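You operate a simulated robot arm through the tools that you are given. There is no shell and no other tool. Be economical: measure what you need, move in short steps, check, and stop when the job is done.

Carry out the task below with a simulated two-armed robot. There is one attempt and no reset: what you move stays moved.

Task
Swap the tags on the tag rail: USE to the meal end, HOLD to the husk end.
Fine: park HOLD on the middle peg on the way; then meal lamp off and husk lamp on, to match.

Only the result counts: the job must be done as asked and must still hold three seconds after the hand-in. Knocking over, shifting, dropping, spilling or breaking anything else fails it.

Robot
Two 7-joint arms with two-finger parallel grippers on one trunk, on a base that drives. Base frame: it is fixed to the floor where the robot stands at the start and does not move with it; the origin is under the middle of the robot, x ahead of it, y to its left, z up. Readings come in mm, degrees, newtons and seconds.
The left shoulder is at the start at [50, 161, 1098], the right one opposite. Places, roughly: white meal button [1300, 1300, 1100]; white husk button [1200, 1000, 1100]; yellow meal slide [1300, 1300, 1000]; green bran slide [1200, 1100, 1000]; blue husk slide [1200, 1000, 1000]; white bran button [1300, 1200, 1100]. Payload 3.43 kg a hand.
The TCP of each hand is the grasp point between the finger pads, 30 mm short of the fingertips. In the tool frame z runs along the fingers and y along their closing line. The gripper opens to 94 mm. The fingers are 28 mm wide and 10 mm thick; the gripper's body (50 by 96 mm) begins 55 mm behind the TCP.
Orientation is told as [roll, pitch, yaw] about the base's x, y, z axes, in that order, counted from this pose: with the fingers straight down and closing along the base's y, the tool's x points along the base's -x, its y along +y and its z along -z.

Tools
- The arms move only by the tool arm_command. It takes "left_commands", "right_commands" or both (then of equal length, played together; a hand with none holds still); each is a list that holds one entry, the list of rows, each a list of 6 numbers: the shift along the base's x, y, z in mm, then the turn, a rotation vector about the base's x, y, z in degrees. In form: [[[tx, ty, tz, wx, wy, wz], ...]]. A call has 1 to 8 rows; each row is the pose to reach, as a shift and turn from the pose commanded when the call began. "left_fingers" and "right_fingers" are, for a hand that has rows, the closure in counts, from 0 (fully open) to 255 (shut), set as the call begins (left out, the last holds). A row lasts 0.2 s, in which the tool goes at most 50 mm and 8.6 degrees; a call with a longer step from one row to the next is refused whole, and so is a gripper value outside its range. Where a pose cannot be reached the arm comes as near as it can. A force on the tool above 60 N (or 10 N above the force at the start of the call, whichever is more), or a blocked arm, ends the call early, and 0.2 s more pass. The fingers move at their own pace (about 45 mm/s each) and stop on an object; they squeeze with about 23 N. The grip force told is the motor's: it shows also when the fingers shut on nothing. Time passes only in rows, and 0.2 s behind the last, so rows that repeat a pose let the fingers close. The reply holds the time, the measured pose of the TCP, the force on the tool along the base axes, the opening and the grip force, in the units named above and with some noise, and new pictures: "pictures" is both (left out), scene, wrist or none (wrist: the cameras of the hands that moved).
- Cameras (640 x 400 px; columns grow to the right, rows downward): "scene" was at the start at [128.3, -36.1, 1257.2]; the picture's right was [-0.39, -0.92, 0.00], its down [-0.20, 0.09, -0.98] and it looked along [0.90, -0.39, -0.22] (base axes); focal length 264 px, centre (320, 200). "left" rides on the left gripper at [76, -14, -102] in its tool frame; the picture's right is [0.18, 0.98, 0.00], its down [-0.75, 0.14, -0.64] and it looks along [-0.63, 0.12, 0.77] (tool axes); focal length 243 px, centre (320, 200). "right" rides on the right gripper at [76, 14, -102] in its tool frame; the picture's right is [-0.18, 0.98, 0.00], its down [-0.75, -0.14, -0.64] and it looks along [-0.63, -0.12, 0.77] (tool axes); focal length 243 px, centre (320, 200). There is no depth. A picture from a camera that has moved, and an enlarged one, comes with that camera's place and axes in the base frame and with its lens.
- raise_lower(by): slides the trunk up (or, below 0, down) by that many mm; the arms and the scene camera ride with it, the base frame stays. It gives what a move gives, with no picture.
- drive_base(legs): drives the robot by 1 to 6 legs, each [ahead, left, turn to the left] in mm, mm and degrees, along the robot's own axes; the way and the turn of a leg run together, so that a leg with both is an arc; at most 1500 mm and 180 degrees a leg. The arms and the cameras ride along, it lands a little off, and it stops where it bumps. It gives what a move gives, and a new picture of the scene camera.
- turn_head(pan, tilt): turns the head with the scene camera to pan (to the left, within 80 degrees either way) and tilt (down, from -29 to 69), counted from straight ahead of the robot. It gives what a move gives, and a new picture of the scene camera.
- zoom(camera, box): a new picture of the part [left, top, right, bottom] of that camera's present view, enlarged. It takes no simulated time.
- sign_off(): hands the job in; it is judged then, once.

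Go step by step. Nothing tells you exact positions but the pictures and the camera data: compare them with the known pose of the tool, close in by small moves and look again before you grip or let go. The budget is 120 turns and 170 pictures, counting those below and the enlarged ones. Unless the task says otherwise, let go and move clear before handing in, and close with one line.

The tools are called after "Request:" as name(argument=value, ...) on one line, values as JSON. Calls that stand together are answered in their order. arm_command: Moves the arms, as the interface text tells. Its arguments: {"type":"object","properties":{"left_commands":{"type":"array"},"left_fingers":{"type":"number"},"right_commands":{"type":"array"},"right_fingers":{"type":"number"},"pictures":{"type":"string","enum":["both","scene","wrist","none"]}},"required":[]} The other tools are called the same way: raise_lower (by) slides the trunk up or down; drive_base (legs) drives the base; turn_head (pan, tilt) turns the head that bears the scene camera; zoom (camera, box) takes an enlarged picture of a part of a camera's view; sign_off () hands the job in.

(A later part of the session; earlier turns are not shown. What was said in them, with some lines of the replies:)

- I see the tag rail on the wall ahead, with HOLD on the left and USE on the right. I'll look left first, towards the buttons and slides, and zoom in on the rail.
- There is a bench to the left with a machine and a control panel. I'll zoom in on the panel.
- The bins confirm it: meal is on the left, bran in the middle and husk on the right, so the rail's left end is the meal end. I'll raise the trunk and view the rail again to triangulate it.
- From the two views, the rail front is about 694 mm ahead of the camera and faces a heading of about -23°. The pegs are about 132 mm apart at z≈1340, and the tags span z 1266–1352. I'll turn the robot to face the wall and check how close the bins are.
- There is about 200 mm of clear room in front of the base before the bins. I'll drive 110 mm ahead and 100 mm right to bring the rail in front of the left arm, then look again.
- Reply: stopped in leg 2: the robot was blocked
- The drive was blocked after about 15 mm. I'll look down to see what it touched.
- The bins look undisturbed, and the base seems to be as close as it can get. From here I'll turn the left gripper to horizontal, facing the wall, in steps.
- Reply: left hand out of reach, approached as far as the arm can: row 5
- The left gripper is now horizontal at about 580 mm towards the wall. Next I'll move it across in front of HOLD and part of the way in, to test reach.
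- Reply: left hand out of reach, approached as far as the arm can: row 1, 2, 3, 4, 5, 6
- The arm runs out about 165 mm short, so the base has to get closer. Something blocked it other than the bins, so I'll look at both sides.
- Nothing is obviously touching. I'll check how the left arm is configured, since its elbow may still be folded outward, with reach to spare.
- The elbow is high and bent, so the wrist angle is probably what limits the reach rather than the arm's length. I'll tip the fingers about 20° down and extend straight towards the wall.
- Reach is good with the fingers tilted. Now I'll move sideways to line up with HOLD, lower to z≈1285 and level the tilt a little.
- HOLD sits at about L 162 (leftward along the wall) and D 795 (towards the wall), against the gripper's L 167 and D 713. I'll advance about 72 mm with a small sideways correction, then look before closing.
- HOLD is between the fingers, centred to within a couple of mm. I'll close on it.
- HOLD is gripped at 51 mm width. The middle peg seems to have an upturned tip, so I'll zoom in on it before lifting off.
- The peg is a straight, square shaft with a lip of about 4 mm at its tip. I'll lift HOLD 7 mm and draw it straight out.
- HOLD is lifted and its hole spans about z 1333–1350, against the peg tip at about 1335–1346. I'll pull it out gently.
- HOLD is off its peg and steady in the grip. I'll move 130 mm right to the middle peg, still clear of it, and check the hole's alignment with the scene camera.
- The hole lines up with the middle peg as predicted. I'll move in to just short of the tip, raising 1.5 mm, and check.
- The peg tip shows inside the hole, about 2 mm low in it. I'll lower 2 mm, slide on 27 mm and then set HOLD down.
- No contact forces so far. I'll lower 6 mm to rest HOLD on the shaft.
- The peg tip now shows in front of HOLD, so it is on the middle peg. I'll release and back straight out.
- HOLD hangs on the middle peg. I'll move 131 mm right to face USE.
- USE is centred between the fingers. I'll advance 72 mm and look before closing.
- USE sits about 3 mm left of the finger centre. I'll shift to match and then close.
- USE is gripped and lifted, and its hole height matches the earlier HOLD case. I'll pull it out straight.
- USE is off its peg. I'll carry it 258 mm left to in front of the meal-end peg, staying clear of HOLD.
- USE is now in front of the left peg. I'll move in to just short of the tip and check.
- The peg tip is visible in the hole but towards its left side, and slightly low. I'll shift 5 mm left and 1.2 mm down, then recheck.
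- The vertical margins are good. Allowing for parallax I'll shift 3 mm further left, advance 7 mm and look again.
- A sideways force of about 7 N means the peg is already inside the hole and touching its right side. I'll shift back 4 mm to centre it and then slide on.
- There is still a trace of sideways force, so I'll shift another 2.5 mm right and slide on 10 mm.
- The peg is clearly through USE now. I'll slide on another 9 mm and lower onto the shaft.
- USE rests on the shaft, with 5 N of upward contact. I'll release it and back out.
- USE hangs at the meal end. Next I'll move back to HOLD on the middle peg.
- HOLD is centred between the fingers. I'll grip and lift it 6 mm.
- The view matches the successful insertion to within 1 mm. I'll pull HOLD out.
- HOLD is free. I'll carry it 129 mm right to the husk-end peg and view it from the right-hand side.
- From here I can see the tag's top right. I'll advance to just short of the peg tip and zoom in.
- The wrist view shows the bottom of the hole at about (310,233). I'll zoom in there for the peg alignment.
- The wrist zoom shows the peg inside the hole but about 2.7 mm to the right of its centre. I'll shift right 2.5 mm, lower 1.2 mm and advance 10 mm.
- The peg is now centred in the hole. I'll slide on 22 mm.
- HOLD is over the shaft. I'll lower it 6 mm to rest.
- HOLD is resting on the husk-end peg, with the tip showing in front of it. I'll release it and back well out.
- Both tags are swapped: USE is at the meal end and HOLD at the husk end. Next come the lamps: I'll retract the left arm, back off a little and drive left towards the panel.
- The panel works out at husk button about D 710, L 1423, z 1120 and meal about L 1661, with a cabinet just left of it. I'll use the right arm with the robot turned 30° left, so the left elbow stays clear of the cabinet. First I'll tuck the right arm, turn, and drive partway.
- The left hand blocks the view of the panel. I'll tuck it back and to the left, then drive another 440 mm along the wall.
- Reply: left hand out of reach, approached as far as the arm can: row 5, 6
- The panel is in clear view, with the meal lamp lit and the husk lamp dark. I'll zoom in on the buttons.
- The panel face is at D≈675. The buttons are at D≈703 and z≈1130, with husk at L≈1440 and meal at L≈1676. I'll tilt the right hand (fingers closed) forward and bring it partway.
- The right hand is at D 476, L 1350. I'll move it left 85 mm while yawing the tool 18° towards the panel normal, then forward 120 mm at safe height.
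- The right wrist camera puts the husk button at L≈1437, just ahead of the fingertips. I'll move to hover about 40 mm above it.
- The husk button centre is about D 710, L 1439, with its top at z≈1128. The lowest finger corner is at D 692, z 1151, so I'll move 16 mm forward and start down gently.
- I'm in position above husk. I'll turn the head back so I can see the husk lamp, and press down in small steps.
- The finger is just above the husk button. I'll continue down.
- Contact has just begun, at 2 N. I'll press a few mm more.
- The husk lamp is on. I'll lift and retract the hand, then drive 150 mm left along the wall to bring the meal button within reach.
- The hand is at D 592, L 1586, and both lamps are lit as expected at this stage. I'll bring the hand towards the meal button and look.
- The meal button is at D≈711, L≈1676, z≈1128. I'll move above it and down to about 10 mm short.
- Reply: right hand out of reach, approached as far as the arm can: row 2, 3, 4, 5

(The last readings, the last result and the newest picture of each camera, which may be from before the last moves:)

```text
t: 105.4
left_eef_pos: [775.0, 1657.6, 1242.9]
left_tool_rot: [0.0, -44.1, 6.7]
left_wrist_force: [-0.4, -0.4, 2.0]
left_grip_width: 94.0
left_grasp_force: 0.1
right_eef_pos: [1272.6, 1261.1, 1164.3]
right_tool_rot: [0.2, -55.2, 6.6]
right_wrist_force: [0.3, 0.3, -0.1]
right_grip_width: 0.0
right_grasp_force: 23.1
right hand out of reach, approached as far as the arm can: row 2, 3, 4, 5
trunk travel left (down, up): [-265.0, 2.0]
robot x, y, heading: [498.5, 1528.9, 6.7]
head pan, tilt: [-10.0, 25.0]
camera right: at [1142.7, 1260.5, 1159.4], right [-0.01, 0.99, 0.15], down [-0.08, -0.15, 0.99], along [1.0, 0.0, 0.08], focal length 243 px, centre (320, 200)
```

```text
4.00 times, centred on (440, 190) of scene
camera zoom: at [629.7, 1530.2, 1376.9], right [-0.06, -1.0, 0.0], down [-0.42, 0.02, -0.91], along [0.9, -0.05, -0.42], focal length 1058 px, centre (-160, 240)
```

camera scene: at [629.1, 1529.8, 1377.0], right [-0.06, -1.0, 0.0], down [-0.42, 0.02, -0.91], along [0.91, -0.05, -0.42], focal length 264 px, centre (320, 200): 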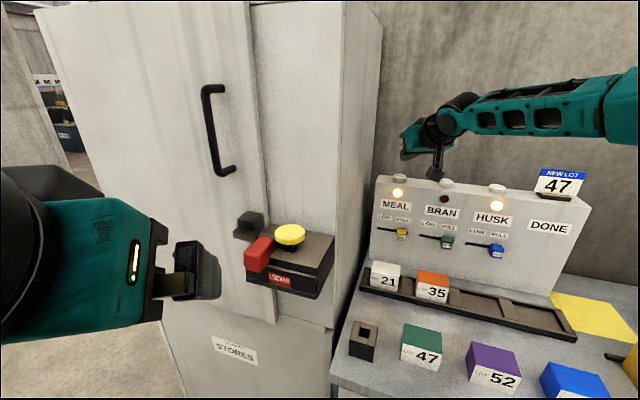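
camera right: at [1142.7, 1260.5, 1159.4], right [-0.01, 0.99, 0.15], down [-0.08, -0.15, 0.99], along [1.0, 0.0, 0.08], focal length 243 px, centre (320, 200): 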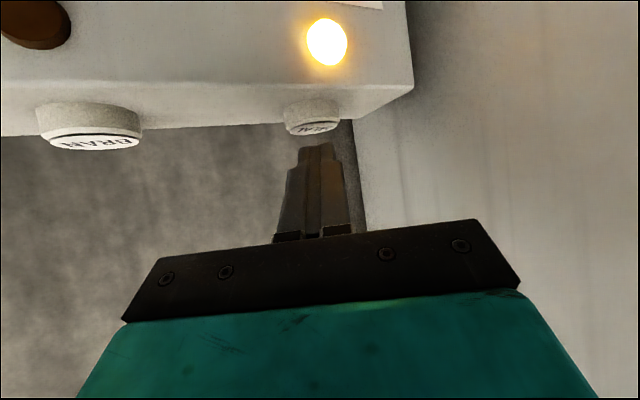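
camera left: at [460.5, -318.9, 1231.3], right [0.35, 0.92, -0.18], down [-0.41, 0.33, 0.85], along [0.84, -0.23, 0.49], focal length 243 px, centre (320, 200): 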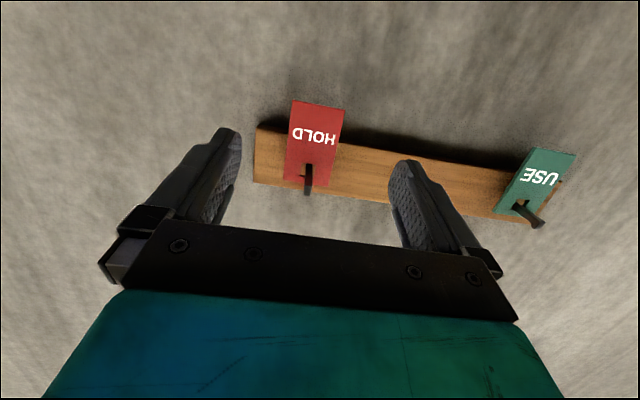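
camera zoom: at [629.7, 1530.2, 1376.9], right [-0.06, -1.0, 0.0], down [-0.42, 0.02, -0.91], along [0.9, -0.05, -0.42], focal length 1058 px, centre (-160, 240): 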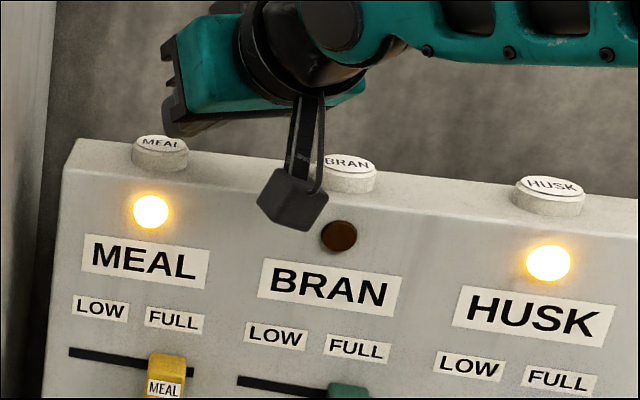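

The arm runs out about 16 mm short. I'll lift and step the hand back, and drive the base about 40 mm left and 20 mm closer.

Request:
arm_command(right_commands=[[[0, 0, 30, 0, 0, 0], [-22, -12, 45, 0, 0, 0], [-43, -25, 45, 0, 0, 0], [-43, -25, 45, 0, 0, 0]]], pictures="none")

Request:
drive_base(legs=[[37, 25, 0]])

```text
t: 106.4
left_eef_pos: [777.8, 1655.8, 1243.3]
left_tool_rot: [-0.1, -44.3, 6.7]
left_wrist_force: [0.0, -0.1, -0.1]
left_grip_width: 93.9
left_grasp_force: 0.0
right_eef_pos: [1230.1, 1236.0, 1208.2]
right_tool_rot: [-0.1, -55.1, 6.6]
right_wrist_force: [0.7, 0.2, 0.1]
right_grip_width: 0.0
right_grasp_force: 23.0
trunk travel left (down, up): [-265.0, 2.0]
robot x, y, heading: [494.8, 1531.1, 6.4]
head pan, tilt: [-10.0, 25.0]
```

```text
t: 107.3
left_eef_pos: [810.6, 1686.0, 1243.4]
left_tool_rot: [-0.2, -44.1, 6.9]
left_wrist_force: [-0.1, -0.3, -0.2]
left_grip_width: 94.0
left_grasp_force: 0.1
right_eef_pos: [1263.8, 1264.9, 1207.2]
right_tool_rot: [0.1, -55.1, 6.7]
right_wrist_force: [0.5, 0.8, -1.4]
right_grip_width: 0.0
right_grasp_force: 22.9
trunk travel left (down, up): [-265.0, 2.0]
robot x, y, heading: [528.5, 1561.4, 6.7]
head pan, tilt: [-10.0, 25.0]
camera scene: at [664.1, 1560.1, 1376.8], right [-0.06, -1.0, 0.0], down [-0.42, 0.02, -0.91], along [0.9, -0.05, -0.42], focal length 264 px, centre (320, 200)
```

scene: 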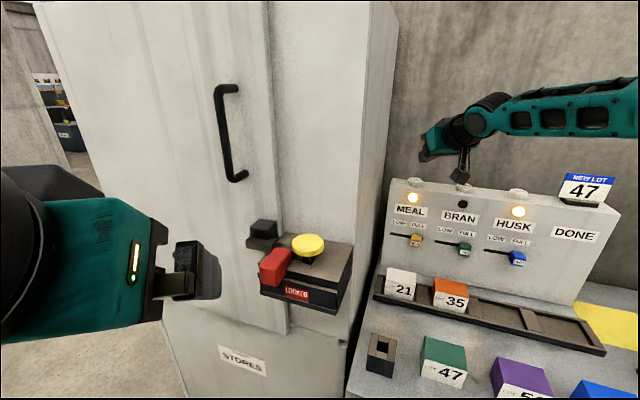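

The base moved freely. I'll move to above the meal button again.

Request:
arm_command(right_commands=[[[14, -1, -10, 0, 0, 0], [27.9, -2.1, -20, 0, 0, 0], [27.9, -2.1, -35, 0, 0, 0], [27.9, -2.1, -47, 0, 0, 0], [27.9, -2.1, -47, 0, 0, 0]]], pictures="wrist")

Request:
zoom(camera="scene", box=[380, 140, 540, 240])

```text
t: 108.5
left_eef_pos: [809.7, 1686.2, 1244.2]
left_tool_rot: [-0.1, -44.2, 6.9]
left_wrist_force: [0.0, 0.5, 0.1]
left_grip_width: 94.2
left_grasp_force: 0.0
right_eef_pos: [1291.3, 1262.8, 1161.6]
right_tool_rot: [0.1, -55.2, 6.6]
right_wrist_force: [-0.2, 0.2, 0.3]
right_grip_width: 0.0
right_grasp_force: 23.7
trunk travel left (down, up): [-265.0, 2.0]
robot x, y, heading: [528.0, 1559.0, 6.8]
head pan, tilt: [-10.0, 25.0]
camera right: at [1162.8, 1262.9, 1156.4], right [-0.01, 0.99, 0.15], down [-0.08, -0.15, 0.99], along [1.0, 0.0, 0.08], focal length 243 px, centre (320, 200)
```

right: 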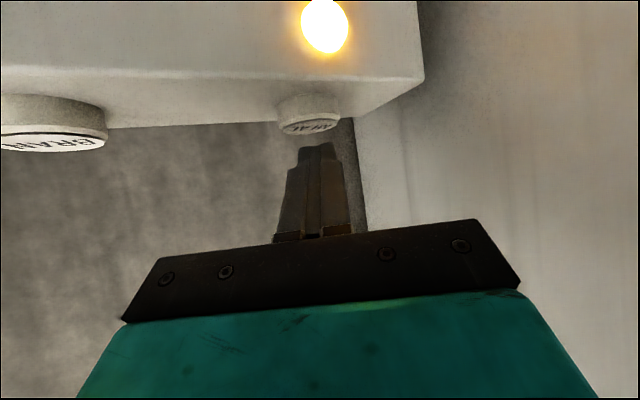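

```text
4.00 times, centred on (460, 190) of scene
camera zoom: at [663.0, 1559.2, 1377.0], right [-0.06, -1.0, 0.0], down [-0.42, 0.02, -0.91], along [0.9, -0.05, -0.42], focal length 1058 px, centre (-240, 240)
```

zoom: 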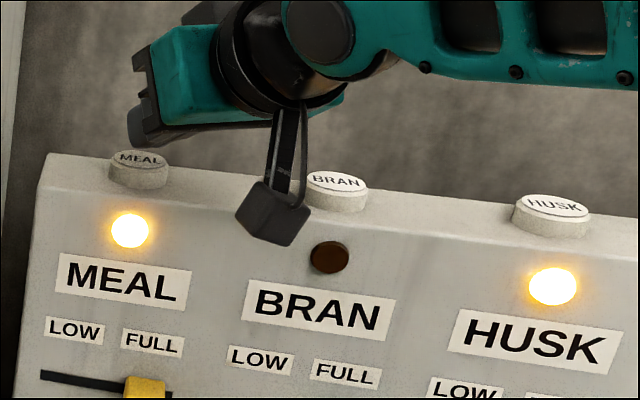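

The fingertip is above meal. I'll press down stepwise.

Request:
arm_command(right_commands=[[[0, 0, -5, 0, 0, 0], [0, 0, -10, 0, 0, 0], [0, 0, -12, 0, 0, 0], [0, 0, -12, 0, 0, 0]]], pictures="none")

Request:
zoom(camera="scene", box=[380, 140, 540, 240])

```text
t: 109.5
left_eef_pos: [810.2, 1685.7, 1242.2]
left_tool_rot: [-0.1, -44.3, 6.7]
left_wrist_force: [0.3, -0.4, -0.2]
left_grip_width: 93.7
left_grasp_force: 0.0
right_eef_pos: [1291.3, 1262.2, 1148.8]
right_tool_rot: [0.1, -55.2, 6.5]
right_wrist_force: [1.2, -1.1, 1.9]
right_grip_width: 0.0
right_grasp_force: 23.0
trunk travel left (down, up): [-265.0, 2.0]
robot x, y, heading: [531.4, 1560.6, 6.7]
head pan, tilt: [-10.0, 25.0]
```

```text
4.00 times, centred on (460, 190) of scene
camera zoom: at [662.9, 1559.2, 1377.0], right [-0.06, -1.0, 0.0], down [-0.42, 0.02, -0.91], along [0.9, -0.05, -0.42], focal length 1058 px, centre (-240, 240)
```

zoom: 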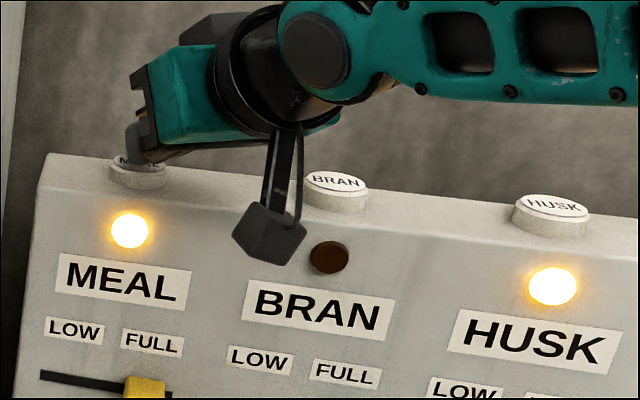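

Contact on meal has begun, and I'll press a bit more.

Request:
arm_command(right_commands=[[[0, 0, -2, 0, 0, 0], [0, 0, -4, 0, 0, 0], [0, 0, -4, 0, 0, 0]]], pictures="none")

Request:
zoom(camera="scene", box=[380, 140, 540, 240])

```text
t: 110.3
left_eef_pos: [810.1, 1685.4, 1243.0]
left_tool_rot: [-0.1, -44.2, 6.8]
left_wrist_force: [0.6, 0.9, 0.2]
left_grip_width: 93.9
left_grasp_force: 0.1
right_eef_pos: [1291.3, 1263.3, 1147.3]
right_tool_rot: [0.1, -55.3, 6.6]
right_wrist_force: [2.3, -1.5, 5.6]
right_grip_width: 0.0
right_grasp_force: 23.0
trunk travel left (down, up): [-265.0, 2.0]
robot x, y, heading: [529.6, 1560.5, 6.5]
head pan, tilt: [-10.0, 25.0]
```

```text
4.00 times, centred on (460, 190) of scene
camera zoom: at [662.7, 1559.4, 1377.0], right [-0.06, -1.0, 0.0], down [-0.42, 0.02, -0.91], along [0.9, -0.05, -0.42], focal length 1058 px, centre (-240, 240)
```

zoom: 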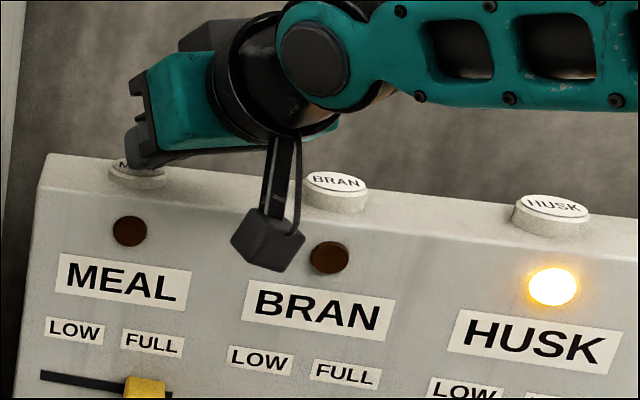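

The meal lamp is off and the husk lamp is on. I'll lift away, retract and take a last look.

Request:
arm_command(right_commands=[[[0, 0, 30, 0, 0, 0], [0, 0, 60, 0, 0, 0], [-37, 10, 70, 0, 0, 0], [-74, 10, 80, 0, 0, 0], [-111, 10, 80, 0, 0, 0], [-148, 10, 80, 0, 0, 0], [-148, 10, 80, 0, 0, 0]]], pictures="none")

Request:
zoom(camera="scene", box=[380, 140, 620, 290])

Request:
turn_head(pan=-60, tilt=8)

```text
t: 111.9
left_eef_pos: [810.4, 1686.1, 1243.7]
left_tool_rot: [-0.1, -44.2, 6.8]
left_wrist_force: [0.0, 0.1, -0.1]
left_grip_width: 94.2
left_grasp_force: 0.1
right_eef_pos: [1142.3, 1273.0, 1227.2]
right_tool_rot: [0.1, -55.1, 6.7]
right_wrist_force: [-1.1, 0.2, -0.3]
right_grip_width: 0.0
right_grasp_force: 23.1
trunk travel left (down, up): [-265.0, 2.0]
robot x, y, heading: [526.2, 1559.3, 6.7]
head pan, tilt: [-10.0, 25.0]
```

```text
2.67 times, centred on (500, 215) of scene
camera zoom: at [663.6, 1559.4, 1376.8], right [-0.06, -1.0, 0.0], down [-0.42, 0.02, -0.91], along [0.9, -0.05, -0.42], focal length 705 px, centre (-160, 160)
```

zoom: 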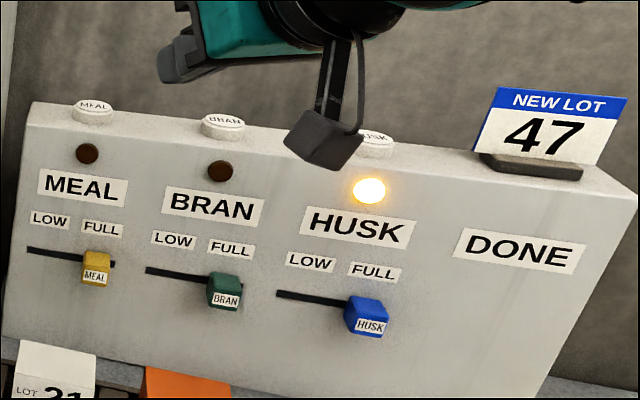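

```text
t: 113.1
left_eef_pos: [809.4, 1685.1, 1243.3]
left_tool_rot: [-0.1, -44.2, 6.7]
left_wrist_force: [0.1, 0.0, -0.2]
left_grip_width: 93.7
left_grasp_force: 0.1
right_eef_pos: [1143.1, 1273.6, 1227.3]
right_tool_rot: [0.2, -55.1, 6.7]
right_wrist_force: [-0.2, -0.5, -0.9]
right_grip_width: 0.0
right_grasp_force: 22.8
trunk travel left (down, up): [-265.0, 2.0]
robot x, y, heading: [526.5, 1557.6, 6.7]
head pan, tilt: [-60.0, 8.0]
camera scene: at [626.5, 1490.3, 1404.5], right [-0.8, -0.6, 0.0], down [-0.08, 0.11, -0.99], along [0.59, -0.79, -0.14], focal length 264 px, centre (320, 200)
```

scene: 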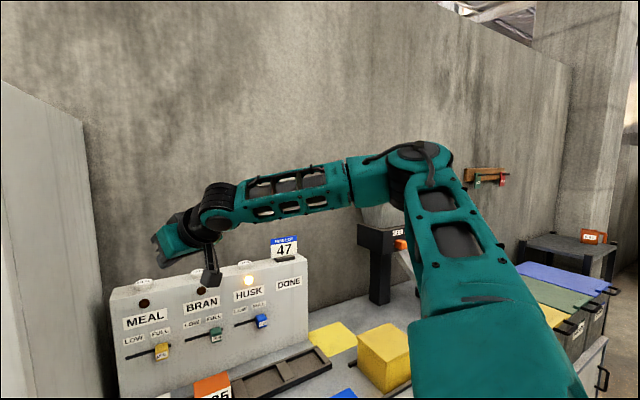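

The tags are in place on the rail, the meal lamp is off, the husk lamp is on, and both hands are clear. I'm handing in.

Request:
sign_off()

```text
The job is handed in.
```

The tags are swapped: USE now hangs at the meal end and HOLD at the husk end. The meal lamp is off and the husk lamp is on to match.
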